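You operate a simulated robot arm through the tools that you are given. There is no shell and no other tool. Be economical: measure what you need, move in short steps, check, and stop when the job is done.

You run a simulated robot arm. Do the job below in one go: nothing can be reset, and whatever is moved stays where it is left.

TASK
Put one scoop of rice into the big steel bowl and pour about 200 ml of water over it.
Fine: full scoops from the rice tub with the large measuring scoop; water from the slim jar. Scoop and jar go back. Set down upright: what you pick out, slim jar.

The check looks at the end state, three seconds after you hand in, the way a careful person would. Anything else that was tipped, shoved, dropped, spilled or broken makes it a failure.

THE ROBOT
A 6-joint arm with a two-finger parallel gripper, fixed in place. Base frame: the origin is at the foot of the arm, x ahead of it, y to its left, z up. Readings come in mm, degrees, newtons and seconds.
Its first joint turns from -166.0 to 166.0 degrees. Payload 3.91 kg.
The tool frame sits at the grasp point between the pads (the TCP): z along the fingers, y along the line on which they close. The tips reach 30 mm beyond it. The gripper opens to 110 mm. The fingers are 20 mm wide and 10 mm thick; the gripper's body (48 by 112 mm) begins 55 mm behind the TCP.
Orientation is that of the tool frame in the base frame, as a unit quaternion [x, y, z, w]. With the fingers straight down and closing along the base's y, the tool's x points along the base's -x, its y along +y and its z along -z.

THE INTERFACE
- The arm moves only by the tool nudge_tool. Its arguments are lists of equal length, an entry for each row: "offset": the shift along the base's x, y, z in mm, a list of three; "angular": the turn, a rotation vector about the base's x, y, z in degrees, a list of three. In form: {"offset": [[dx, dy, dz], ...], "angular": [[ax, ay, az], ...]}. A call has 1 to 8 rows; each row shifts and turns the commanded pose from where the row before left it. "hand" is the opening, from 0 (shut) to 1 (fully open), set as the call begins (left out, the last holds). Each row takes 0.2 s and may step no farther than 50 mm and 8.6 degrees from the row before; otherwise, or with a gripper value out of range, the whole call is refused. Where a pose cannot be reached the arm comes as near as it can. A force on the tool above 90 N (or 10 N above the force at the start of the call, whichever is more), or a blocked arm, ends the call early, and 0.2 s more pass. The fingers move at their own pace (about 45 mm/s each) and stop on an object; they squeeze with about 41 N. The grip force told is the motor's: it shows also when the fingers shut on nothing. Time passes only in rows, and 0.2 s behind the last, so rows that do not move let the fingers close. It gives the time, the measured TCP pose, the force on the tool (base axes), the opening and the grip force at its end, in the units of the frame above (readings bear some noise), with the torque about the TCP (base axes, N m) and any sound that the robot's microphone picked up.
- Cameras (640 x 400 px; columns grow to the right, rows downward): "scene" is fixed at [399.7, 649, 1500.5]; the picture's right is [-0.96, -0.27, 0.00], its down [-0.19, 0.70, -0.69] and it looks along [0.18, -0.66, -0.72] (base axes); focal length 214 px, centre (320, 200). "wrist" rides on the gripper at [77, 7, -114] in the tool frame; the picture's right is [-0.09, 1.00, 0.00], its down [-0.80, -0.07, -0.59] and it looks along [-0.59, -0.05, 0.80] (tool axes); focal length 270 px, centre (320, 200). There is no depth. A picture from a camera that has moved, and an enlarged one, comes with that camera's place and axes in the base frame and with its lens.
- capture(camera): a new picture of that camera. The clock stands still meanwhile.
- lift_body(by): slides the trunk up (or, below 0, down) by that many mm; the arm rides with it, the base frame stays. It gives what a move gives, with no picture.
- inspect(camera, box): a new picture of the part [left, top, right, bottom] of that camera's present view, enlarged. The clock stands still meanwhile.
- job_done(): hands the job in; it is judged then, once.

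Work in short steps. Places have to be worked out from the pictures, the camera data and where the tool is seen: move nearer, look again, correct. Check each grasp and each placing, and mend what went wrong. You have 120 turns and 76 pictures in all, those below and enlarged ones among them. Open the gripper and draw the arm clear of the work before you hand the job in, unless the task says otherwise; then end with one line.

The tools are called by a JSON object that holds its "api" and its "payload". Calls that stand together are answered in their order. nudge_tool: Moves the arm, as the interface text tells. Its arguments: {"type":"object","properties":{"offset":{"type":"array","items":{"type":"array","items":{"type":"number"}}},"angular":{"type":"array","items":{"type":"array","items":{"type":"number"}}},"hand":{"type":"number"}},"required":["offset","angular"]} The other tools are called the same way: lift_body (by) slides the trunk up or down; capture (camera) takes a picture; inspect (camera, box) takes an enlarged picture of a part of a camera's view; job_done () hands the job in.

At the start:

```text
time_s: 0.0
tcp_pos: [548.8, 138.2, 1307.1]
ee_rot: [0.001, 1.0, 0.0, 0.001]
force: [-1.1, -1.0, 0.5]
wrist_torque: [0.02, -0.01, 0.02]
opening: 109.8
grip_force: 0.2
trunk travel left (down, up): [-575.0, 35.0]
```

scene: 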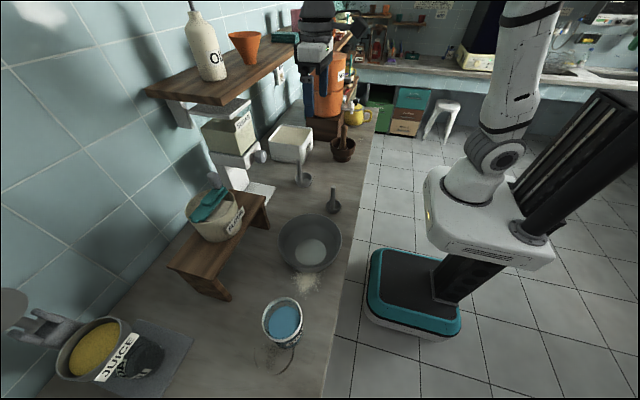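
wrist: 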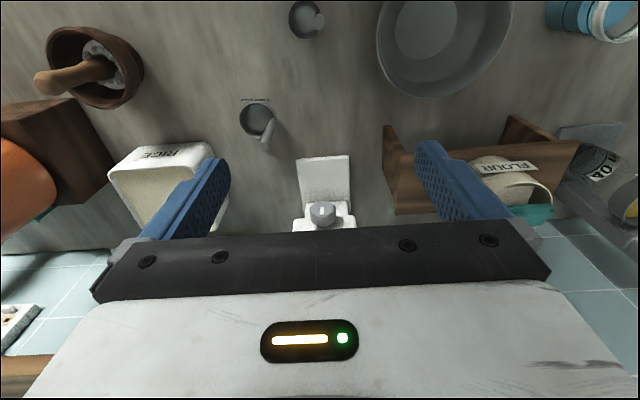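

The scene shows a rice tub, two small scoops, a steel bowl and a blue-filled jar or cup. I'll enlarge the work area to identify them.

{"api": "inspect", "payload": {"camera": "scene", "box": [240, 100, 400, 200]}}

{"api": "inspect", "payload": {"camera": "scene", "box": [200, 200, 400, 390]}}

{"api": "inspect", "payload": {"camera": "wrist", "box": [200, 0, 560, 225]}}

```text
4.00 times, centred on (320, 150) of scene
camera zoom: at [399.7, 649.0, 1500.5], right [-0.96, -0.27, 0.0], down [-0.19, 0.7, -0.69], along [0.18, -0.66, -0.72], focal length 858 px, centre (320, 400)
```

zoom: 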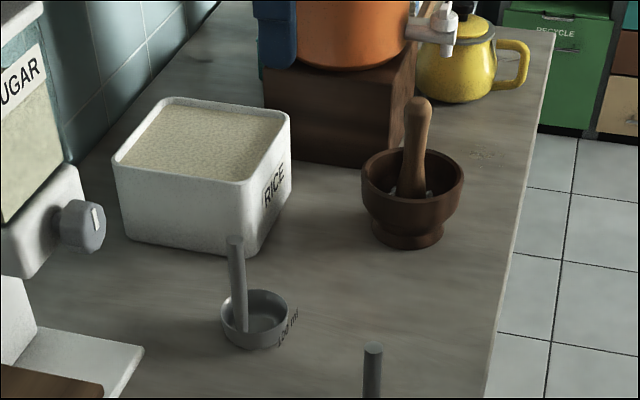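

```text
2.11 times, centred on (300, 295) of scene
camera zoom: at [399.7, 649.0, 1500.5], right [-0.96, -0.27, 0.0], down [-0.19, 0.7, -0.69], along [0.18, -0.66, -0.72], focal length 452 px, centre (362, 0)
```

zoom: 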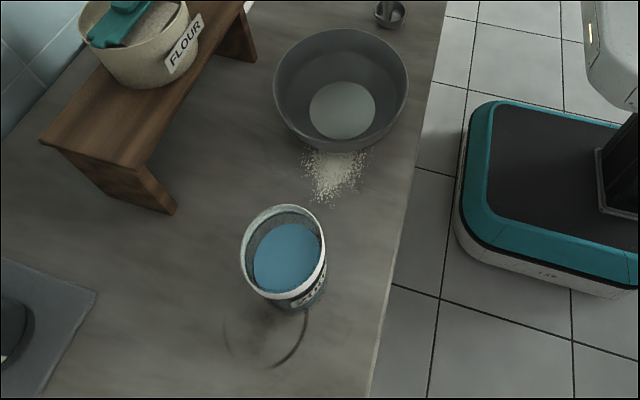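

```text
1.78 times, centred on (380, 112) of wrist
camera zoom: at [471.6, 144.6, 1420.9], right [0.09, 1.0, 0.0], down [0.8, -0.07, 0.59], along [0.59, -0.05, -0.8], focal length 480 px, centre (213, 356)
```

zoom: 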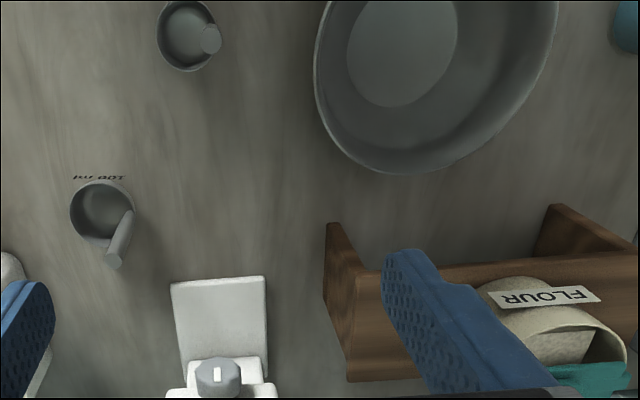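

Triangulating bowl and scoop from the two cameras puts the counter nearer z≈890 than 460, so I'll verify that as I go. First I'm enlarging the labels and the scoops.

{"api": "inspect", "payload": {"camera": "scene", "box": [285, 155, 349, 220]}}

{"api": "inspect", "payload": {"camera": "scene", "box": [245, 285, 325, 385]}}

{"api": "inspect", "payload": {"camera": "scene", "box": [300, 0, 460, 130]}}

{"api": "inspect", "payload": {"camera": "wrist", "box": [220, 0, 350, 150]}}

```text
6.15 times, centred on (317, 188) of scene
camera zoom: at [399.7, 649.0, 1500.5], right [-0.96, -0.27, 0.0], down [-0.19, 0.7, -0.69], along [0.18, -0.66, -0.72], focal length 1320 px, centre (338, 277)
```

zoom: 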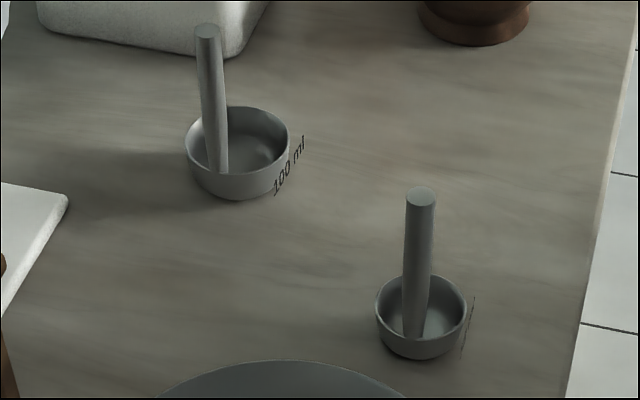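

```text
4.00 times, centred on (285, 335) of scene
camera zoom: at [399.7, 649.0, 1500.5], right [-0.96, -0.27, 0.0], down [-0.19, 0.7, -0.69], along [0.18, -0.66, -0.72], focal length 858 px, centre (460, -340)
```

zoom: 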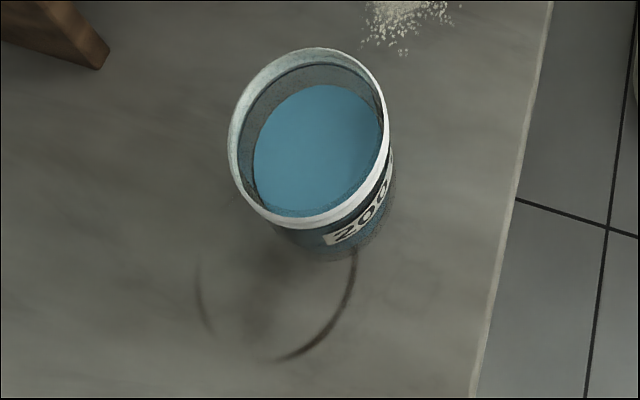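

```text
3.08 times, centred on (380, 65) of scene
camera zoom: at [399.7, 649.0, 1500.5], right [-0.96, -0.27, 0.0], down [-0.19, 0.7, -0.69], along [0.18, -0.66, -0.72], focal length 660 px, centre (135, 615)
```

zoom: 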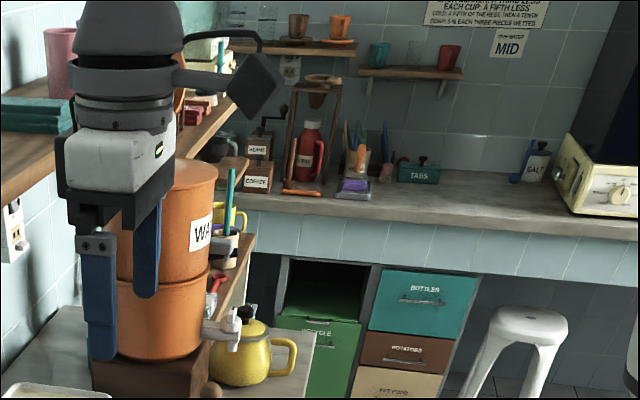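

```text
2.67 times, centred on (285, 75) of wrist
camera zoom: at [471.6, 144.6, 1420.9], right [0.09, 1.0, 0.0], down [0.8, -0.07, 0.59], along [0.59, -0.05, -0.8], focal length 721 px, centre (413, 533)
```

zoom: 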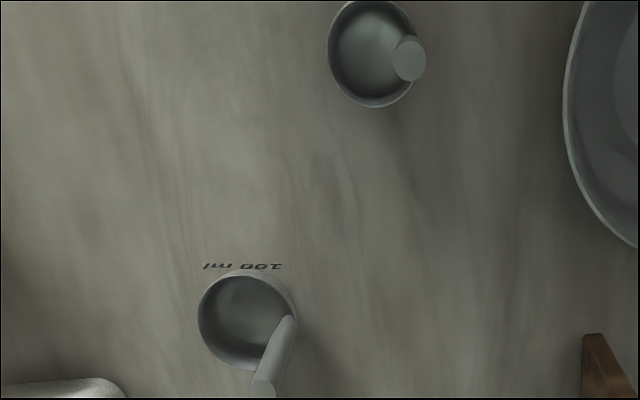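

The large scoop is marked 100 ml and has an upright handle. The jar carries a "200" label. I'll read the wall note and move the wrist toward the jar for a view.

{"api": "inspect", "payload": {"camera": "scene", "box": [430, 0, 490, 24]}}

{"api": "nudge_tool", "payload": {"offset": [[-20, 45, 0], [-20, 45, 0], [-20, 45, 0], [-20, 45, 0], [-20, 45, 0], [-20, 45, 0]], "angular": [[0, 0, 0], [0, 0, 0], [0, 0, 0], [0, 0, 0], [0, 0, 0], [0, 0, 0]]}}

{"api": "capture", "payload": {"camera": "wrist"}}

```text
10.67 times, centred on (460, 12) of scene
camera zoom: at [399.7, 649.0, 1500.5], right [-0.96, -0.27, 0.0], down [-0.19, 0.7, -0.69], along [0.18, -0.66, -0.72], focal length 2288 px, centre (-1173, 2205)
```

zoom: 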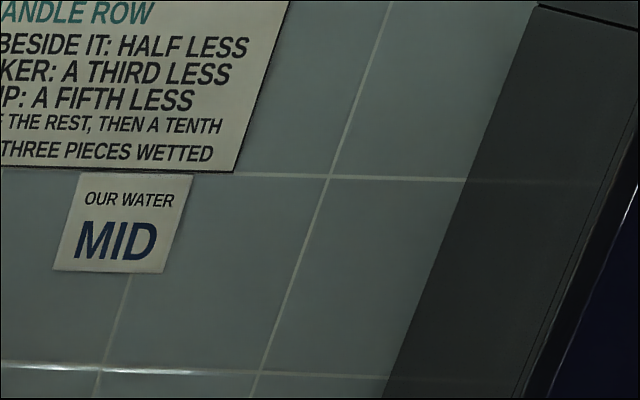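

```text
time_s: 1.4
tcp_pos: [427.6, 408.7, 1304.2]
ee_rot: [0.001, 1.0, 0.0, 0.001]
force: [-0.4, -0.1, -0.1]
wrist_torque: [-0.05, -0.01, 0.01]
opening: 109.9
grip_force: 0.1
trunk travel left (down, up): [-575.0, 35.0]
```

```text
65 pictures are left
camera wrist: at [350.4, 414.5, 1417.7], right [0.09, 1.0, 0.0], down [0.8, -0.07, 0.59], along [0.59, -0.05, -0.8], focal length 270 px, centre (320, 200)
```

wrist: 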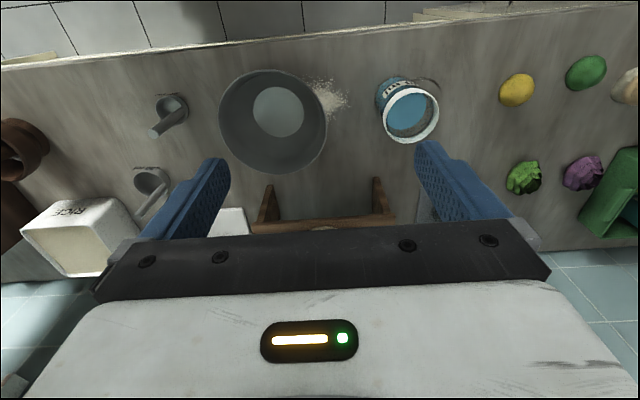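

Triangulation puts the jar rim at about (515, 543, 972). I'll enlarge the jar and the area around it.

{"api": "inspect", "payload": {"camera": "wrist", "box": [350, 60, 460, 150]}}

{"api": "inspect", "payload": {"camera": "wrist", "box": [110, 60, 350, 210]}}

```text
4.44 times, centred on (405, 105) of wrist
camera zoom: at [350.4, 414.5, 1417.7], right [0.09, 1.0, 0.0], down [0.8, -0.07, 0.59], along [0.59, -0.05, -0.8], focal length 1201 px, centre (-58, 622)
```

zoom: 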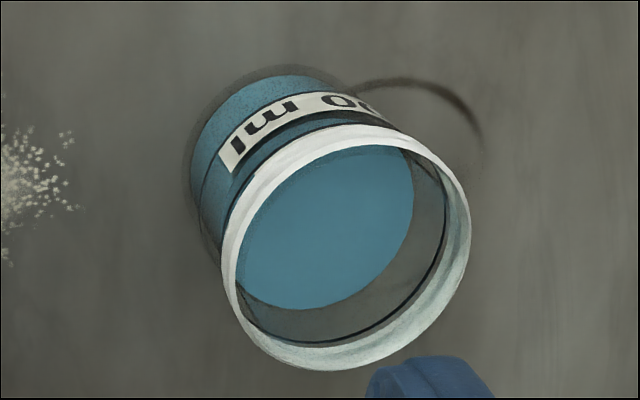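

```text
2.67 times, centred on (230, 135) of wrist
camera zoom: at [350.4, 414.5, 1417.7], right [0.09, 1.0, 0.0], down [0.8, -0.07, 0.59], along [0.59, -0.05, -0.8], focal length 721 px, centre (560, 373)
```

zoom: 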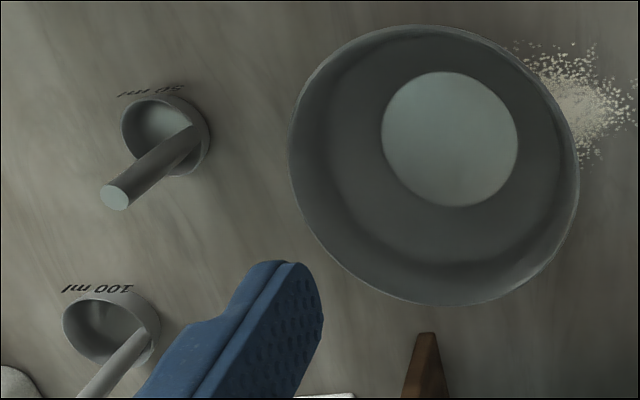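

The counter is near z≈888, the 100 ml scoop sits at about (650, 3), and its handle top is near (647, 40, 1027). I'm moving over toward the rice tub for a closer view.

{"api": "nudge_tool", "payload": {"offset": [[16, -48, 0], [16, -48, 0], [16, -48, 0], [16, -48, 0], [16, -48, 0], [16, -48, 0], [16, -48, 0], [16, -48, 0]], "angular": [[0, 0, 0], [0, 0, 0], [0, 0, 0], [0, 0, 0], [0, 0, 0], [0, 0, 0], [0, 0, 0], [0, 0, 0]]}}

{"api": "nudge_tool", "payload": {"offset": [[0, -45, -20], [0, -45, -20], [0, -45, -20]], "angular": [[0, 0, 0], [0, 0, 0], [0, 0, 0]]}}

{"api": "capture", "payload": {"camera": "wrist"}}

{"api": "capture", "payload": {"camera": "scene"}}

```text
refused: row 1 steps farther than a row can; nothing moved
```

```text
time_s: 2.2
tcp_pos: [428.5, 270.6, 1247.3]
ee_rot: [0.001, 1.0, 0.001, 0.0]
force: [-0.3, 0.0, 0.5]
wrist_torque: [-0.02, 0.01, 0.0]
opening: 110.2
grip_force: 0.0
trunk travel left (down, up): [-575.0, 35.0]
```

```text
62 pictures are left
camera wrist: at [350.0, 278.6, 1360.8], right [0.09, 1.0, 0.0], down [0.8, -0.07, 0.59], along [0.59, -0.05, -0.8], focal length 270 px, centre (320, 200)
```

wrist: 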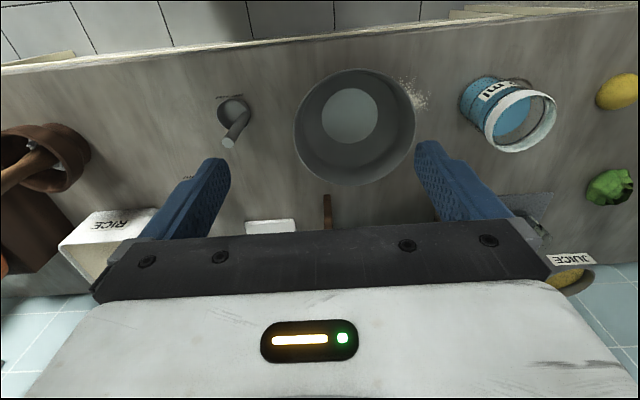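

```text
61 pictures are left
```

scene: 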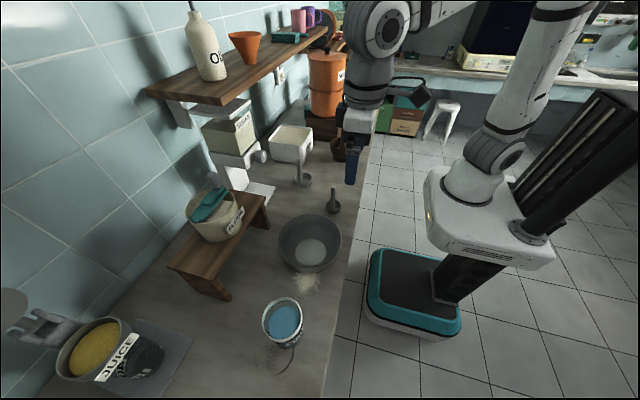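

The gripper projects where expected, so the camera model holds. I'm continuing toward the tub.

{"api": "nudge_tool", "payload": {"offset": [[16, -46, 0], [16, -46, 0], [16, -46, 0], [16, -46, 0], [16, -46, 0], [16, -46, 0], [16, -46, 0], [16, -46, 0]], "angular": [[0, 0, 0], [0, 0, 0], [0, 0, 0], [0, 0, 0], [0, 0, 0], [0, 0, 0], [0, 0, 0], [0, 0, 0]]}}

{"api": "capture", "payload": {"camera": "wrist"}}

```text
time_s: 4.0
tcp_pos: [557.5, -97.4, 1244.2]
ee_rot: [0.0, 1.0, 0.0, 0.0]
force: [1.1, -0.4, -0.3]
wrist_torque: [0.01, -0.01, 0.01]
opening: 109.9
grip_force: 0.1
trunk travel left (down, up): [-575.0, 35.0]
```

```text
60 pictures are left
camera wrist: at [480.6, -90.9, 1358.8], right [0.09, 1.0, 0.0], down [0.8, -0.07, 0.59], along [0.59, -0.05, -0.8], focal length 270 px, centre (320, 200)
```

wrist: 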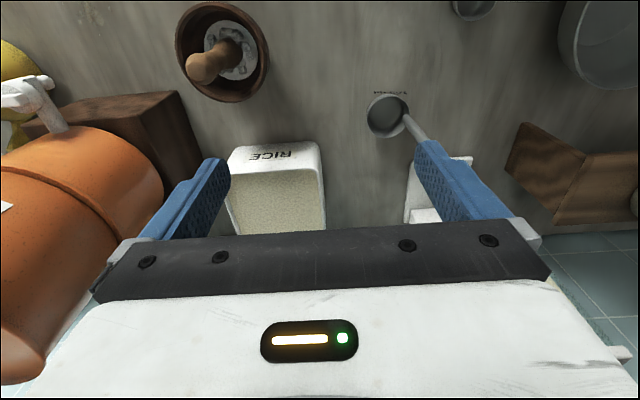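

The tub front rim is near x≈694, spanning y≈-106 to -255, with the rim at z≈990. The TCP shows at wrist pixel (320,190), so I can sight grasps; I'm moving above the large scoop's handle.

{"api": "nudge_tool", "payload": {"offset": [[25, 40, 0], [25, 40, 0], [25, 40, 0], [10, 18, -40], [0, 0, -45], [0, 0, -35]], "angular": [[0, 0, 0], [0, 0, 0], [0, 0, 0], [0, 0, 0], [0, 0, 0], [0, 0, 0]]}}

{"api": "capture", "payload": {"camera": "wrist"}}

{"api": "capture", "payload": {"camera": "scene"}}

```text
time_s: 5.4
tcp_pos: [643.4, 43.7, 1128.1]
ee_rot: [0.0, 1.0, 0.0, 0.001]
force: [0.6, 0.4, -0.5]
wrist_torque: [-0.01, 0.0, -0.02]
opening: 110.0
grip_force: 0.2
trunk travel left (down, up): [-575.0, 35.0]
```

```text
59 pictures are left
camera wrist: at [565.3, 49.5, 1242.0], right [0.09, 1.0, 0.0], down [0.8, -0.07, 0.59], along [0.59, -0.05, -0.8], focal length 270 px, centre (320, 200)
```

wrist: 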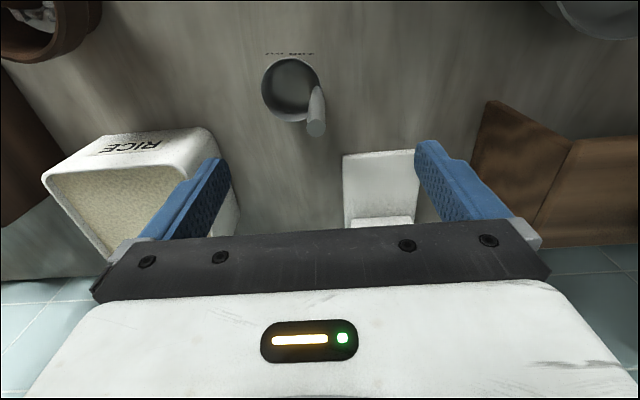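

```text
58 pictures are left
```

scene: 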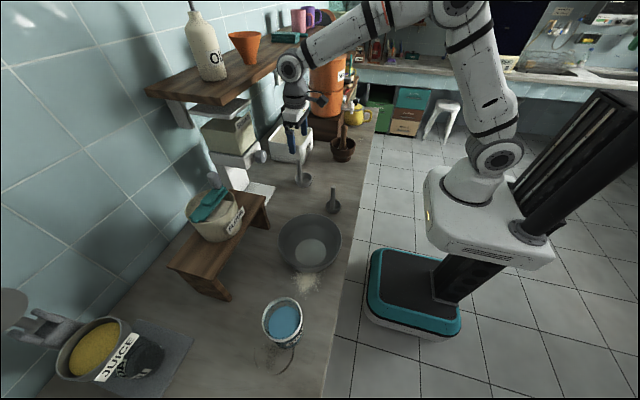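

The handle top is at about (649, 39, 1027). I'll descend around it and look before closing.

{"api": "nudge_tool", "payload": {"offset": [[3, -2, -40], [3, -2, -45], [0, 0, -40]], "angular": [[0, 0, 0], [0, 0, 0], [0, 0, 0]]}}

{"api": "capture", "payload": {"camera": "wrist"}}

```text
time_s: 6.2
tcp_pos: [648.8, 36.1, 1001.7]
ee_rot: [0.001, 1.0, -0.001, 0.0]
force: [-0.7, 0.6, 0.3]
wrist_torque: [-0.01, 0.01, 0.0]
opening: 109.8
grip_force: 0.1
trunk travel left (down, up): [-575.0, 35.0]
```

```text
57 pictures are left
camera wrist: at [571.5, 43.8, 1116.0], right [0.09, 1.0, 0.0], down [0.8, -0.07, 0.59], along [0.59, -0.05, -0.8], focal length 270 px, centre (320, 200)
```

wrist: 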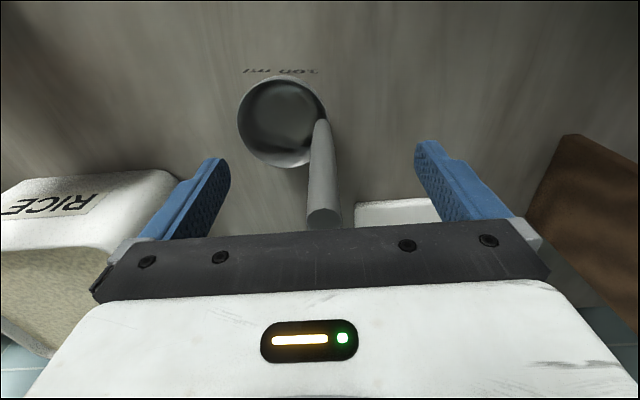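

The handle runs through the grasp point, about 4 mm nearer in x. I'll correct that and close.

{"api": "nudge_tool", "payload": {"hand": 0, "offset": [[-4, 2, 0], [0, 0, 0], [0, 0, 0], [0, 0, 0], [0, 0, 0], [0, 0, 0], [0, 0, 0]], "angular": [[0, 0, 0], [0, 0, 0], [0, 0, 0], [0, 0, 0], [0, 0, 0], [0, 0, 0], [0, 0, 0]]}}

{"api": "capture", "payload": {"camera": "wrist"}}

```text
time_s: 7.8
tcp_pos: [643.4, 40.0, 1004.1]
ee_rot: [-0.001, 1.0, 0.0, 0.0]
force: [-0.3, -0.6, -0.2]
wrist_torque: [-0.09, 0.0, -0.01]
opening: 15.3
grip_force: 40.9
trunk travel left (down, up): [-575.0, 35.0]
```

```text
56 pictures are left
camera wrist: at [566.9, 46.1, 1117.3], right [0.09, 1.0, 0.0], down [0.8, -0.07, 0.59], along [0.59, -0.05, -0.8], focal length 270 px, centre (320, 200)
```

wrist: 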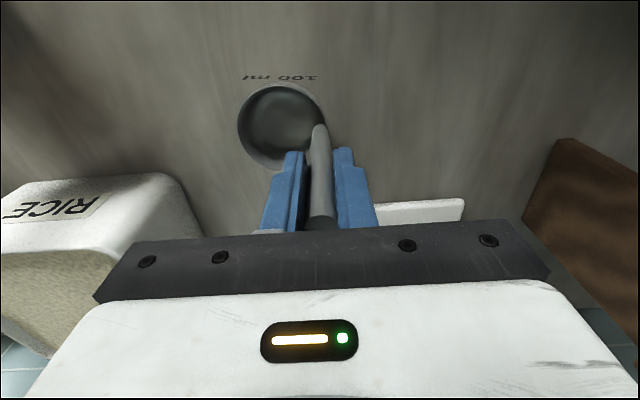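

The grip is firm at 15.3 mm with the pads on the handle at (644, 39.5, 1003). I'm lifting straight up to get the empty weight.

{"api": "nudge_tool", "payload": {"offset": [[0, 0, 10], [0, 0, 30], [0, 0, 40], [0, 0, 40], [0, 0, 40], [0, 0, 0], [0, 0, 0], [0, 0, 0]], "angular": [[0, 0, 0], [0, 0, 0], [0, 0, 0], [0, 0, 0], [0, 0, 0], [0, 0, 0], [0, 0, 0], [0, 0, 0]]}}

{"api": "capture", "payload": {"camera": "wrist"}}

```text
time_s: 9.6
tcp_pos: [645.1, 42.2, 1162.1]
ee_rot: [0.0, 1.0, 0.0, 0.0]
force: [-0.8, -0.2, -0.4]
wrist_torque: [-0.01, -0.02, -0.03]
opening: 14.9
grip_force: 40.8
trunk travel left (down, up): [-575.0, 35.0]
```

```text
55 pictures are left
camera wrist: at [567.6, 48.2, 1276.4], right [0.09, 1.0, 0.0], down [0.8, -0.07, 0.59], along [0.59, -0.05, -0.8], focal length 270 px, centre (320, 200)
```

wrist: 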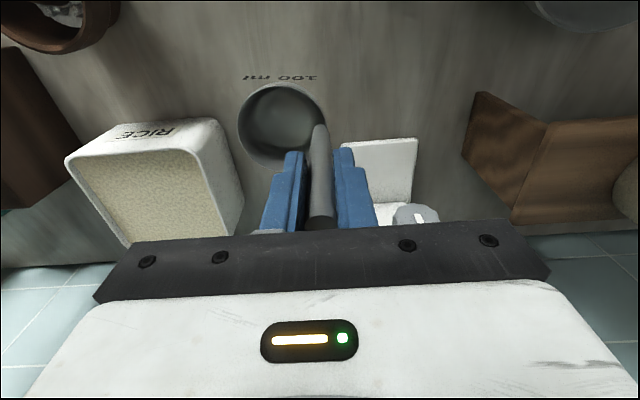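

The scoop is held. I'm moving over the tub at a safe height, which also tests the reach near x≈735.

{"api": "nudge_tool", "payload": {"offset": [[10, -40, 0], [15, -42, 0], [20, -42, 0], [25, -40, 0], [20, 0, 0], [0, 0, 0]], "angular": [[0, 0, 0], [0, 0, 0], [0, 0, 0], [0, 0, 0], [0, 0, 0], [0, 0, 0]]}}

{"api": "capture", "payload": {"camera": "wrist"}}

{"api": "inspect", "payload": {"camera": "scene", "box": [200, 40, 400, 190]}}

```text
time_s: 11.0
tcp_pos: [731.6, -122.3, 1160.7]
ee_rot: [0.0, 1.0, 0.0, 0.001]
force: [0.1, -0.2, -1.1]
wrist_torque: [0.04, 0.0, 0.01]
opening: 14.9
grip_force: 40.7
trunk travel left (down, up): [-575.0, 35.0]
```

```text
54 pictures are left
camera wrist: at [654.9, -116.1, 1275.5], right [0.09, 1.0, 0.0], down [0.8, -0.07, 0.59], along [0.59, -0.05, -0.8], focal length 270 px, centre (320, 200)
```

wrist: 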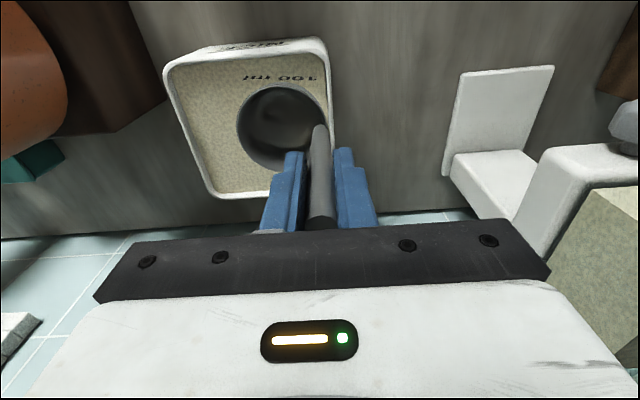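

```text
2.67 times, centred on (300, 115) of scene
camera zoom: at [399.7, 649.0, 1500.5], right [-0.96, -0.27, 0.0], down [-0.19, 0.7, -0.69], along [0.18, -0.66, -0.72], focal length 572 px, centre (373, 427)
```

zoom: 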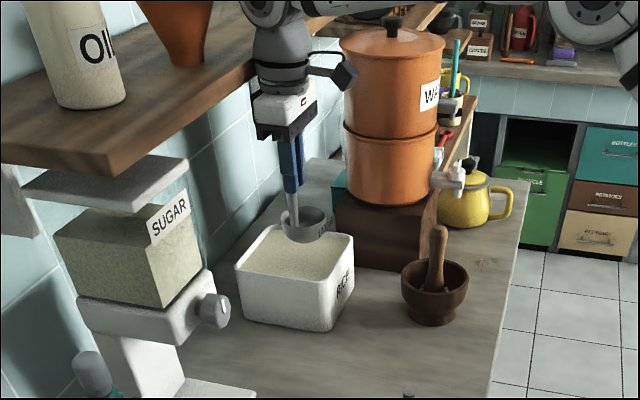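

The shelf front edge (x≈750, z≈1300) would foul the wrist if I dug with a vertical tool. I'll put the scoop back exactly where it was and regrip the handle with the tool pitched outward.

{"api": "nudge_tool", "payload": {"offset": [[-20, 0, 0], [-25, 40, 0], [-20, 42, 0], [-15, 42, 0], [-10, 40, 0], [0, 0, -40], [0, 0, -45], [0, 0, -40]], "angular": [[0, 0, 0], [0, 0, 0], [0, 0, 0], [0, 0, 0], [0, 0, 0], [0, 0, 0], [0, 0, 0], [0, 0, 0]]}}

{"api": "nudge_tool", "payload": {"offset": [[0, 0, -20], [0, 0, -10], [0, 0, -4], [0, 0, 0], [0, 0, 0]], "angular": [[0, 0, 0], [0, 0, 0], [0, 0, 0], [0, 0, 0], [0, 0, 0]]}}

{"api": "capture", "payload": {"camera": "wrist"}}

```text
time_s: 12.8
tcp_pos: [648.4, 40.5, 1034.8]
ee_rot: [0.001, 1.0, 0.0, -0.001]
force: [0.8, 0.1, -0.5]
wrist_torque: [0.03, 0.01, -0.03]
opening: 14.8
grip_force: 40.6
trunk travel left (down, up): [-575.0, 35.0]
```

```text
time_s: 14.0
tcp_pos: [645.8, 40.2, 1003.3]
ee_rot: [0.0, 1.0, 0.0, 0.001]
force: [1.1, -0.1, 5.1]
wrist_torque: [-0.09, -0.05, 0.02]
opening: 14.9
grip_force: 41.3
trunk travel left (down, up): [-575.0, 35.0]
```

```text
52 pictures are left
camera wrist: at [567.4, 46.5, 1117.1], right [0.09, 1.0, 0.0], down [0.8, -0.07, 0.6], along [0.59, -0.05, -0.8], focal length 270 px, centre (320, 200)
```

wrist: 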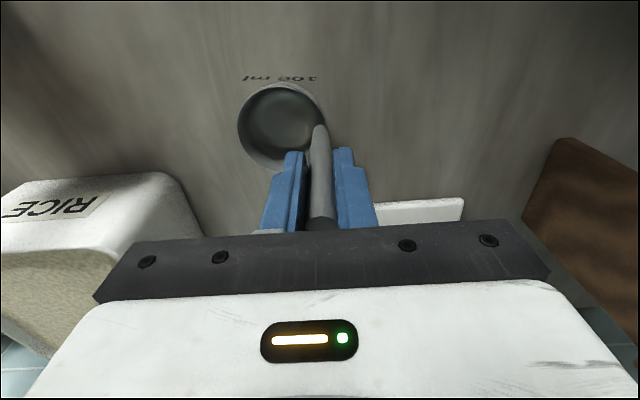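

It is back on the counter with a 5 N touch. I'll open partway, pitch the tool outward about 55° around the handle without touching it, then look.

{"api": "nudge_tool", "payload": {"hand": 0.5, "offset": [[0, 0, 0], [0, 0, 0], [0, 0, 0], [0, 0, 0]], "angular": [[0, 0, 0], [0, 0, 0], [0, 0, 0], [0, 0, 0]]}}

{"api": "nudge_tool", "payload": {"offset": [[0, 0, 0], [0, 0, 0], [0, 0, 0], [0, 0, 0], [0, 0, 0], [0, 0, 0], [0, 0, 0]], "angular": [[0, -8, 0], [0, -8, 0], [0, -8, 0], [0, -8, 0], [0, -8, 0], [0, -8, 0], [0, -7, 0]]}}

{"api": "capture", "payload": {"camera": "wrist"}}

{"api": "capture", "payload": {"camera": "scene"}}

```text
time_s: 15.0
tcp_pos: [645.1, 40.5, 1001.0]
ee_rot: [0.0, 1.0, -0.001, 0.0]
force: [0.6, 0.0, 0.4]
wrist_torque: [-0.02, 0.03, 0.0]
opening: 55.1
grip_force: 0.0
trunk travel left (down, up): [-575.0, 35.0]
```

```text
time_s: 16.6
tcp_pos: [644.8, 37.7, 1002.6]
ee_rot: [0.0, 0.886, 0.0, 0.463]
force: [-0.4, 0.2, -0.2]
wrist_torque: [0.0, 0.01, -0.02]
opening: 55.0
grip_force: 0.0
out of reach, approached as far as the arm can: row 4, 5
trunk travel left (down, up): [-575.0, 35.0]
```

```text
51 pictures are left
camera wrist: at [506.5, 44.4, 1005.2], right [0.05, 1.0, 0.07], down [-0.03, -0.07, 1.0], along [1.0, -0.05, 0.03], focal length 270 px, centre (320, 200)
```

wrist: 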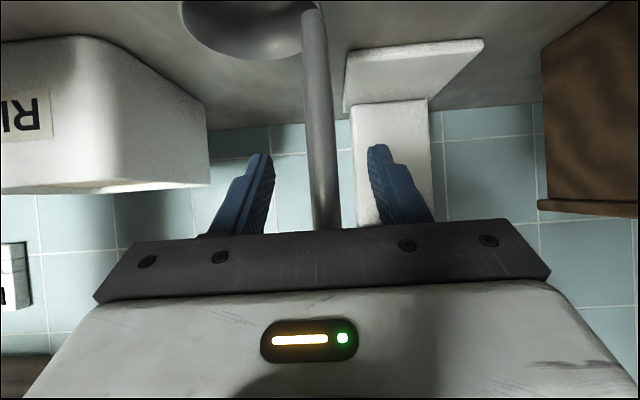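

```text
50 pictures are left
```

scene: 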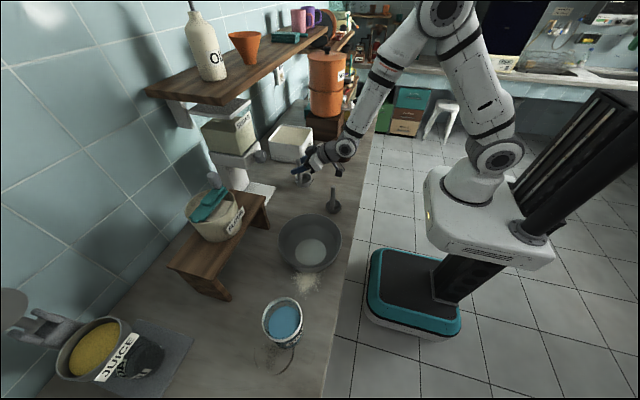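

The tool is pitched 55° with the handle centred between the pads. I'm gripping and lifting.

{"api": "nudge_tool", "payload": {"hand": 0, "offset": [[0, 1, 0], [0, 0, 0], [0, 0, 0], [0, 0, 0], [0, 0, 0]], "angular": [[0, 0, 0], [0, 0, 0], [0, 0, 0], [0, 0, 0], [0, 0, 0]]}}

{"api": "nudge_tool", "payload": {"offset": [[0, 0, 10], [0, 0, 30], [0, 0, 40], [0, 0, 40], [0, 0, 40], [0, 0, 0], [0, 0, 0]], "angular": [[0, 0, 0], [0, 0, 0], [0, 0, 0], [0, 0, 0], [0, 0, 0], [0, 0, 0], [0, 0, 0]]}}

{"api": "capture", "payload": {"camera": "wrist"}}

```text
time_s: 17.8
tcp_pos: [646.0, 39.4, 1003.3]
ee_rot: [0.001, 0.887, 0.0, 0.462]
force: [0.9, 0.8, -0.3]
wrist_torque: [0.04, 0.02, -0.01]
opening: 15.1
grip_force: 40.7
trunk travel left (down, up): [-575.0, 35.0]
```

```text
time_s: 19.4
tcp_pos: [647.3, 38.0, 1163.9]
ee_rot: [0.0, 0.887, 0.0, 0.462]
force: [-0.1, -0.3, -0.4]
wrist_torque: [0.02, 0.0, -0.02]
opening: 14.9
grip_force: 40.9
trunk travel left (down, up): [-575.0, 35.0]
```

```text
49 pictures are left
camera wrist: at [508.7, 44.8, 1166.2], right [0.05, 1.0, 0.07], down [-0.03, -0.07, 1.0], along [1.0, -0.05, 0.02], focal length 270 px, centre (320, 200)
```

wrist: 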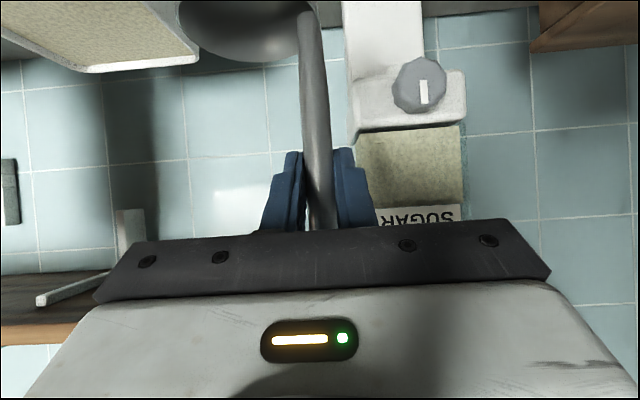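

The shelf is well clear of the pitched tool. I'm moving over the tub to check the alignment there.

{"api": "nudge_tool", "payload": {"offset": [[16, -42, 0], [18, -42, 0], [22, -42, 0], [24, -42, 0], [25, -42, 0], [0, 0, 0]], "angular": [[0, 0, 0], [0, 0, 0], [0, 0, 0], [0, 0, 0], [0, 0, 0], [0, 0, 0]]}}

{"api": "inspect", "payload": {"camera": "scene", "box": [240, 70, 400, 170]}}

{"api": "capture", "payload": {"camera": "wrist"}}

```text
time_s: 20.8
tcp_pos: [746.8, -172.7, 1169.1]
ee_rot: [0.0, 0.887, 0.001, 0.462]
force: [-0.2, -0.3, -1.6]
wrist_torque: [0.0, -0.01, -0.01]
opening: 14.9
grip_force: 40.9
trunk travel left (down, up): [-575.0, 35.0]
```

```text
4.00 times, centred on (320, 120) of scene
camera zoom: at [399.7, 649.0, 1500.5], right [-0.96, -0.27, 0.0], down [-0.19, 0.7, -0.69], along [0.18, -0.66, -0.72], focal length 858 px, centre (320, 520)
```

zoom: 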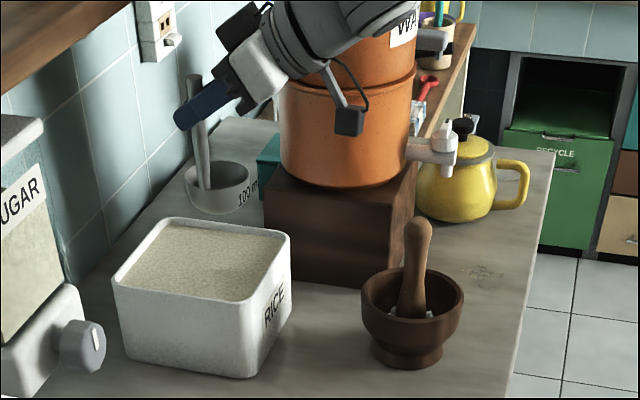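

```text
47 pictures are left
camera wrist: at [608.1, -166.2, 1170.7], right [0.05, 1.0, 0.07], down [-0.03, -0.07, 1.0], along [1.0, -0.05, 0.02], focal length 270 px, centre (320, 200)
```

wrist: 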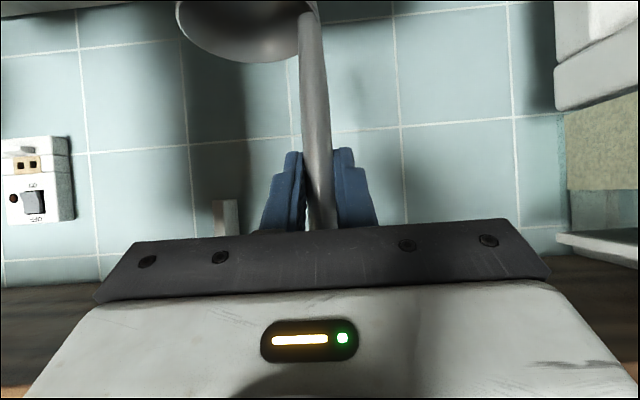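

The cup is above the tub around (743, -205) and the drum stays clear. I'll roll 16° mouth-first, then descend to just above the rice.

{"api": "nudge_tool", "payload": {"offset": [[0, 5, 0], [0, 5, 0], [0, 0, -35], [0, 0, -35], [0, 0, -15], [0, 0, 0]], "angular": [[8, 0, 0], [8, 0, 0], [0, 0, 0], [0, 0, 0], [0, 0, 0], [0, 0, 0]]}}

{"api": "inspect", "payload": {"camera": "scene", "box": [240, 70, 400, 170]}}

```text
time_s: 22.2
tcp_pos: [748.9, -161.7, 1077.8]
ee_rot: [0.064, 0.879, 0.124, 0.457]
force: [0.5, 0.4, -1.3]
wrist_torque: [-0.02, -0.01, -0.03]
opening: 15.3
grip_force: 40.6
trunk travel left (down, up): [-575.0, 35.0]
```

```text
4.00 times, centred on (320, 120) of scene
camera zoom: at [399.7, 649.0, 1500.5], right [-0.96, -0.27, 0.0], down [-0.19, 0.7, -0.69], along [0.18, -0.66, -0.72], focal length 858 px, centre (320, 520)
```

zoom: 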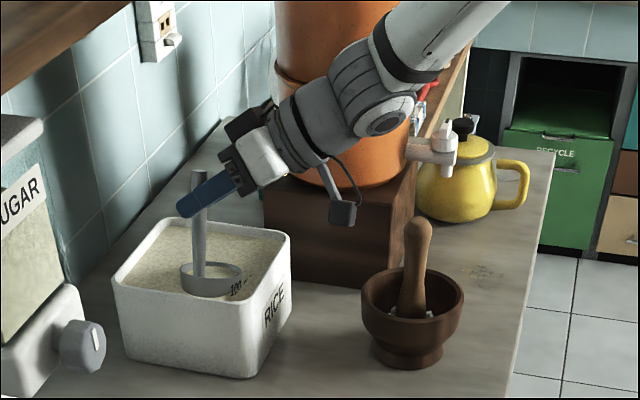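

The cup is right at the rice. I'll push down in small steps with a little forward drag, watching the force.

{"api": "nudge_tool", "payload": {"offset": [[0, -3, -10], [0, -3, -10], [0, -3, -10], [0, -3, -8]], "angular": [[0, 0, 0], [0, 0, 0], [0, 0, 0], [0, 0, 0]]}}

{"api": "inspect", "payload": {"camera": "scene", "box": [260, 100, 340, 170]}}

```text
time_s: 23.2
tcp_pos: [748.3, -175.2, 1038.2]
ee_rot: [0.064, 0.879, 0.124, 0.457]
force: [-0.5, 0.3, -1.1]
wrist_torque: [0.01, 0.0, -0.03]
opening: 15.3
grip_force: 41.1
trunk travel left (down, up): [-575.0, 35.0]
```

```text
5.71 times, centred on (300, 135) of scene
camera zoom: at [399.7, 649.0, 1500.5], right [-0.96, -0.27, 0.0], down [-0.19, 0.7, -0.69], along [0.18, -0.66, -0.72], focal length 1226 px, centre (434, 571)
```

zoom: 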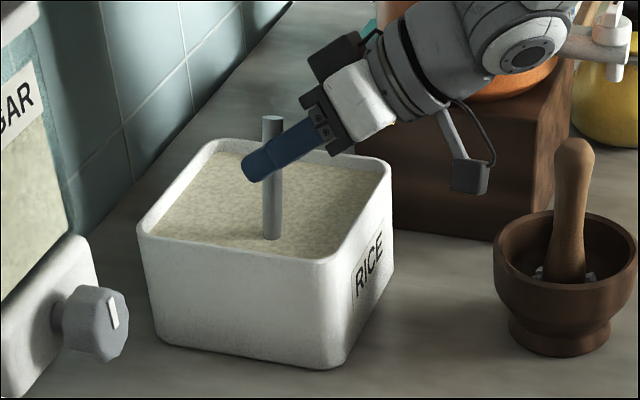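

The cup is fully submerged. I'll level it, pause, and lift slowly.

{"api": "nudge_tool", "payload": {"offset": [[0, 0, 0], [0, 0, 0], [0, 0, 0], [0, 0, 10], [0, 0, 10], [0, 0, 10], [0, 0, 10], [0, 0, 10]], "angular": [[-8, 0, 0], [-8, 0, 0], [0, 0, 0], [0, 0, 0], [0, 0, 0], [0, 0, 0], [0, 0, 0], [0, 0, 0]]}}

{"api": "nudge_tool", "payload": {"offset": [[0, 0, 10], [0, 0, 10], [0, 0, 15], [0, 0, 15], [0, 0, 15], [0, 0, 0], [0, 0, 0]], "angular": [[0, 0, 0], [0, 0, 0], [0, 0, 0], [0, 0, 0], [0, 0, 0], [0, 0, 0], [0, 0, 0]]}}

{"api": "inspect", "payload": {"camera": "scene", "box": [260, 80, 340, 170]}}

```text
time_s: 25.0
tcp_pos: [749.7, -174.6, 1089.4]
ee_rot: [0.001, 0.887, -0.001, 0.462]
force: [-0.4, 0.5, -1.2]
wrist_torque: [0.01, 0.05, 0.01]
opening: 15.2
grip_force: 41.8
trunk travel left (down, up): [-575.0, 35.0]
```

```text
time_s: 26.6
tcp_pos: [748.7, -175.5, 1155.7]
ee_rot: [0.0, 0.887, 0.0, 0.462]
force: [0.8, -0.3, -1.4]
wrist_torque: [0.06, 0.01, 0.05]
opening: 15.5
grip_force: 41.5
trunk travel left (down, up): [-575.0, 35.0]
```

```text
4.44 times, centred on (300, 125) of scene
camera zoom: at [399.7, 649.0, 1500.5], right [-0.96, -0.27, 0.0], down [-0.19, 0.7, -0.69], along [0.18, -0.66, -0.72], focal length 953 px, centre (409, 533)
```

zoom: 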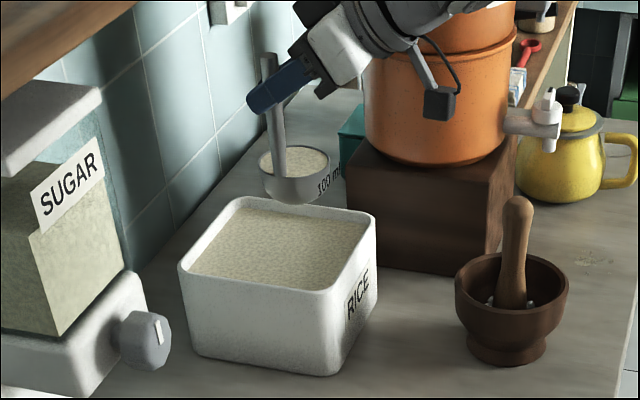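

The scoop comes out level-full. I'm carrying it level toward the bowl in gentle steps.

{"api": "nudge_tool", "payload": {"offset": [[-10, 18, 0], [-18, 34, 0], [-18, 34, 0], [-18, 34, 0], [-18, 34, 0], [-18, 34, 0], [-18, 34, 0], [-18, 34, 0]], "angular": [[0, 0, 0], [0, 0, 0], [0, 0, 0], [0, 0, 0], [0, 0, 0], [0, 0, 0], [0, 0, 0], [0, 0, 0]]}}

{"api": "nudge_tool", "payload": {"offset": [[-18, 34, 0], [-18, 34, 0], [-18, 34, 0], [-18, 34, 0], [-18, 34, 0], [-8, 17, 0], [0, 0, 0]], "angular": [[0, 0, 0], [0, 0, 0], [0, 0, 0], [0, 0, 0], [0, 0, 0], [0, 0, 0], [0, 0, 0]]}}

{"api": "capture", "payload": {"camera": "scene"}}

{"api": "capture", "payload": {"camera": "wrist"}}

```text
time_s: 28.4
tcp_pos: [614.3, 83.3, 1156.1]
ee_rot: [0.0, 0.887, -0.001, 0.462]
force: [-1.9, 0.4, -1.7]
wrist_torque: [0.05, 0.02, 0.0]
opening: 15.6
grip_force: 41.5
trunk travel left (down, up): [-575.0, 35.0]
```

```text
time_s: 30.0
tcp_pos: [516.8, 267.9, 1154.1]
ee_rot: [0.001, 0.887, -0.001, 0.461]
force: [-0.2, -0.6, -1.8]
wrist_torque: [0.06, 0.01, 0.02]
opening: 15.4
grip_force: 40.6
trunk travel left (down, up): [-575.0, 35.0]
```

```text
43 pictures are left
```

scene: 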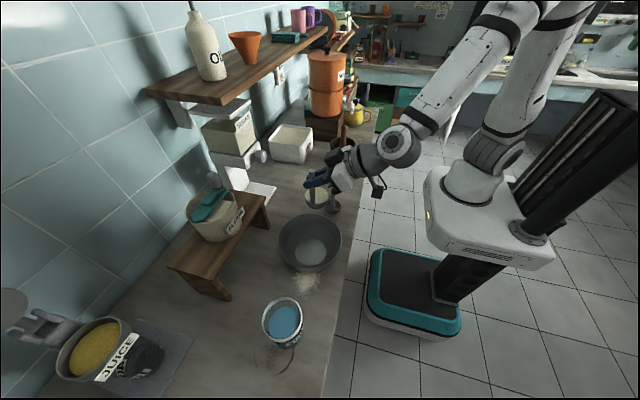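

```text
42 pictures are left
camera wrist: at [379.2, 273.8, 1156.2], right [0.05, 1.0, 0.07], down [-0.03, -0.07, 1.0], along [1.0, -0.05, 0.02], focal length 270 px, centre (320, 200)
```

wrist: 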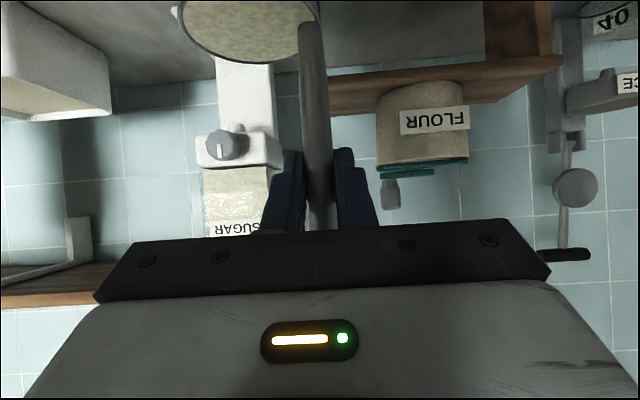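

The bowl rim centre is about (521, 321, 940) with R≈100. I'll lower to z≈1090 at y≈255 and begin rolling the cup toward the bowl centre.

{"api": "nudge_tool", "payload": {"offset": [[3, -6, -30], [0, -6, -35], [0, 0, 0], [0, 0, 0], [0, 0, 0], [0, 0, 0], [0, 0, 0]], "angular": [[0, 0, 0], [0, 0, 0], [8.5, 0, 0], [8.5, 0, 0], [8.5, 0, 0], [8.5, 0, 0], [0, 0, 0]]}}

{"api": "inspect", "payload": {"camera": "scene", "box": [240, 130, 420, 300]}}

```text
time_s: 31.6
tcp_pos: [519.4, 256.8, 1090.8]
ee_rot: [0.134, 0.848, 0.26, 0.441]
force: [-0.6, 0.4, -2.0]
wrist_torque: [-0.06, 0.0, 0.01]
opening: 15.6
grip_force: 41.5
trunk travel left (down, up): [-575.0, 35.0]
```

```text
2.35 times, centred on (330, 215) of scene
camera zoom: at [399.7, 649.0, 1500.5], right [-0.96, -0.27, 0.0], down [-0.19, 0.7, -0.69], along [0.18, -0.66, -0.72], focal length 505 px, centre (296, 165)
```

zoom: 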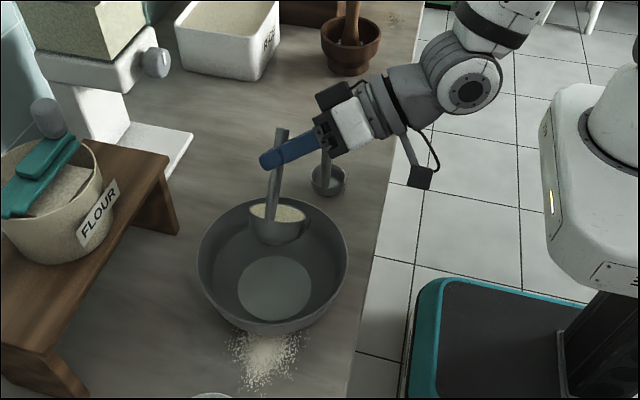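

The cup is over the bowl's -y side with no spill yet. I'll shift 20 mm further in and continue the roll.

{"api": "nudge_tool", "payload": {"offset": [[0, 20, 0], [0, 0, 0], [0, 0, 0], [0, 0, 0], [0, 0, 0], [0, 0, 0], [0, 0, 0]], "angular": [[0, 0, 0], [8.5, 0, 0], [8.5, 0, 0], [8.5, 0, 0], [8.5, 0, 0], [8.5, 0, 0], [0, 0, 0]]}}

{"api": "inspect", "payload": {"camera": "scene", "box": [240, 130, 420, 300]}}

```text
time_s: 33.2
tcp_pos: [518.8, 276.9, 1089.5]
ee_rot: [0.286, 0.697, 0.55, 0.362]
force: [0.7, 0.0, -1.2]
wrist_torque: [-0.1, 0.02, 0.04]
opening: 15.1
grip_force: 40.8
trunk travel left (down, up): [-575.0, 35.0]
```

```text
2.35 times, centred on (330, 215) of scene
camera zoom: at [399.7, 649.0, 1500.5], right [-0.96, -0.27, 0.0], down [-0.19, 0.7, -0.69], along [0.18, -0.66, -0.72], focal length 505 px, centre (296, 165)
```

zoom: 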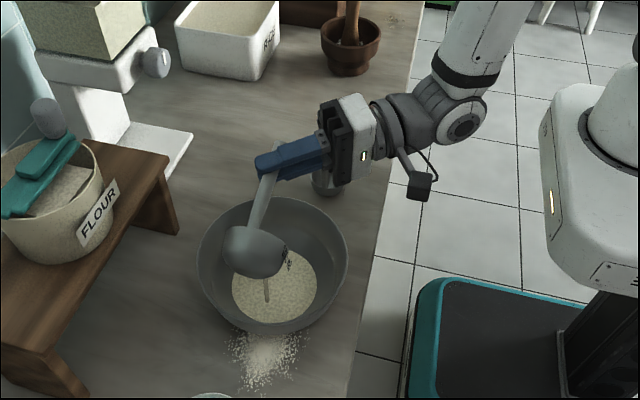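

Rice is landing in the bowl. I'll continue rolling to about 130° while easing back in y to keep the flow centred.

{"api": "nudge_tool", "payload": {"offset": [[0, -8, 0], [0, -8, 0], [0, -8, 0], [0, -8, 0], [0, -5, 0], [0, 0, 0], [0, 0, 0], [0, 0, 0]], "angular": [[8.5, 0, 0], [8.5, 0, 0], [8.5, 0, 0], [8.5, 0, 0], [8.5, 0, 0], [8.5, 0, 0], [0, 0, 0], [0, 0, 0]]}}

{"api": "inspect", "payload": {"camera": "scene", "box": [240, 130, 420, 300]}}

```text
time_s: 35.0
tcp_pos: [520.8, 240.6, 1089.8]
ee_rot: [0.416, 0.392, 0.795, 0.204]
force: [0.1, 0.1, -1.4]
wrist_torque: [-0.07, -0.01, 0.01]
opening: 15.2
grip_force: 41.1
trunk travel left (down, up): [-575.0, 35.0]
```

```text
2.35 times, centred on (330, 215) of scene
camera zoom: at [399.7, 649.0, 1500.5], right [-0.96, -0.27, 0.0], down [-0.19, 0.7, -0.69], along [0.18, -0.66, -0.72], focal length 505 px, centre (296, 165)
```

zoom: 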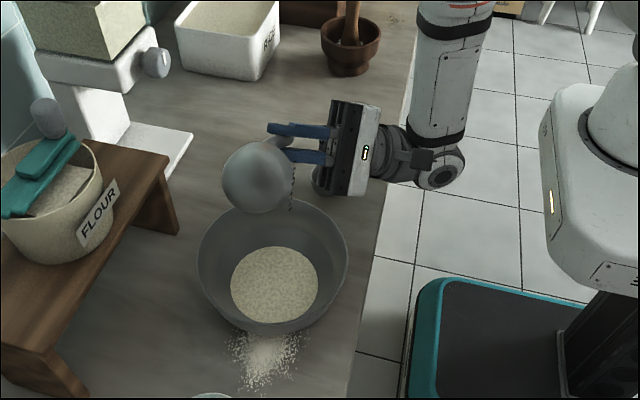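

The scoop looks emptied. I'll wait briefly, then roll back level along the same path.

{"api": "nudge_tool", "payload": {"offset": [[0, 0, 0], [0, 0, 0], [0, 0, 0], [0, 4, 0], [0, 4, 0], [0, 4, 0], [0, 0, 0], [0, 0, 0]], "angular": [[0, 0, 0], [0, 0, 0], [0, 0, 0], [-8.5, 0, 0], [-8.5, 0, 0], [-8.5, 0, 0], [-8.5, 0, 0], [-8.5, 0, 0]]}}

{"api": "nudge_tool", "payload": {"offset": [[0, 0, 0], [0, 0, 5], [0, 0, 5], [0, 0, 5], [0, 0, 10], [0, 0, 10], [0, 0, 10], [0, 0, 10]], "angular": [[-8.5, 0, 0], [-8.5, 0, 0], [-8.5, 0, 0], [-8.5, 0, 0], [-8.5, 0, 0], [-8.5, 0, 0], [-8.5, 0, 0], [-8.5, 0, 0]]}}

{"api": "nudge_tool", "payload": {"offset": [[0, 0, 10], [0, 0, 0], [0, 0, 0]], "angular": [[-8.5, 0, 0], [-8.5, 0, 0], [0, 0, 0]]}}

{"api": "inspect", "payload": {"camera": "scene", "box": [240, 130, 420, 300]}}

```text
time_s: 36.8
tcp_pos: [519.1, 253.7, 1089.5]
ee_rot: [0.312, 0.655, 0.598, 0.34]
force: [0.5, -0.6, -0.9]
wrist_torque: [-0.09, 0.02, -0.04]
opening: 15.3
grip_force: 41.2
trunk travel left (down, up): [-575.0, 35.0]
```

```text
time_s: 38.6
tcp_pos: [518.4, 253.7, 1145.2]
ee_rot: [0.069, 0.878, 0.132, 0.456]
force: [-0.4, -0.2, -1.2]
wrist_torque: [0.02, 0.04, 0.04]
opening: 15.2
grip_force: 40.6
trunk travel left (down, up): [-575.0, 35.0]
```

```text
time_s: 39.4
tcp_pos: [517.4, 251.1, 1154.6]
ee_rot: [0.0, 0.887, 0.0, 0.462]
force: [0.6, -1.2, -0.6]
wrist_torque: [0.03, 0.02, 0.02]
opening: 15.1
grip_force: 40.8
trunk travel left (down, up): [-575.0, 35.0]
```

```text
2.35 times, centred on (330, 215) of scene
camera zoom: at [399.7, 649.0, 1500.5], right [-0.96, -0.27, 0.0], down [-0.19, 0.7, -0.69], along [0.18, -0.66, -0.72], focal length 505 px, centre (296, 165)
```

zoom: 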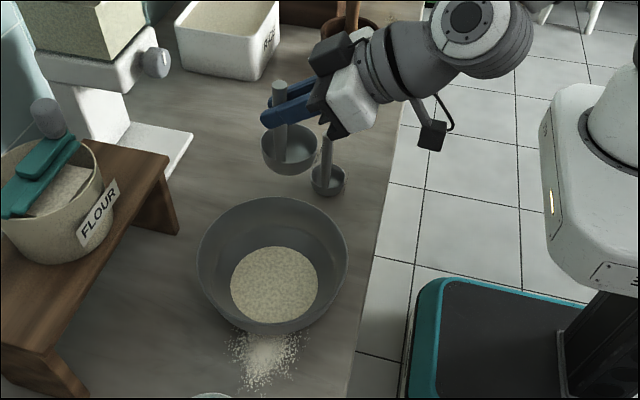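

The scoop is empty and the bowl holds the rice. I'm returning the scoop along the exact reverse offsets to its original spot.

{"api": "nudge_tool", "payload": {"offset": [[25, -42, 0], [25, -43, 0], [25, -43, 0], [25, -43, 0], [26, -43, 0], [0, 0, -45], [0, 0, -45], [0, 0, -40]], "angular": [[0, 0, 0], [0, 0, 0], [0, 0, 0], [0, 0, 0], [0, 0, 0], [0, 0, 0], [0, 0, 0], [0, 0, 0]]}}

{"api": "nudge_tool", "payload": {"offset": [[0, 0, -20], [0, 0, -8], [0, 0, -4], [0, 0, 0], [0, 0, 0]], "angular": [[0, 0, 0], [0, 0, 0], [0, 0, 0], [0, 0, 0], [0, 0, 0]]}}

{"api": "inspect", "payload": {"camera": "scene", "box": [260, 140, 380, 230]}}

```text
refused: row 5 steps farther than a row can; nothing moved
```

```text
time_s: 40.6
tcp_pos: [520.0, 252.7, 1124.3]
ee_rot: [0.001, 0.887, -0.001, 0.462]
force: [0.0, 0.4, -0.4]
wrist_torque: [0.02, 0.0, -0.01]
opening: 15.2
grip_force: 40.7
trunk travel left (down, up): [-575.0, 35.0]
```

```text
4.44 times, centred on (320, 185) of scene
camera zoom: at [399.7, 649.0, 1500.5], right [-0.96, -0.27, 0.0], down [-0.19, 0.7, -0.69], along [0.18, -0.66, -0.72], focal length 953 px, centre (320, 267)
```

zoom: 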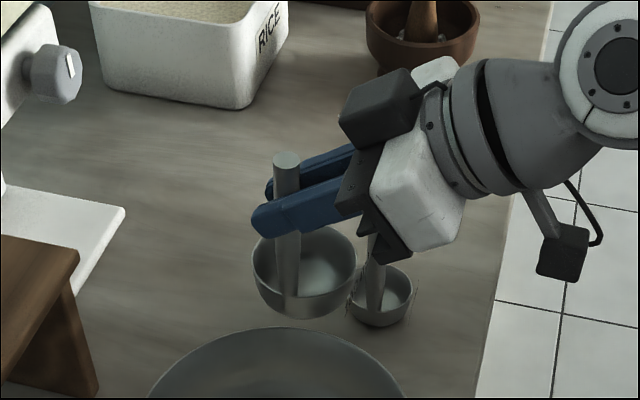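

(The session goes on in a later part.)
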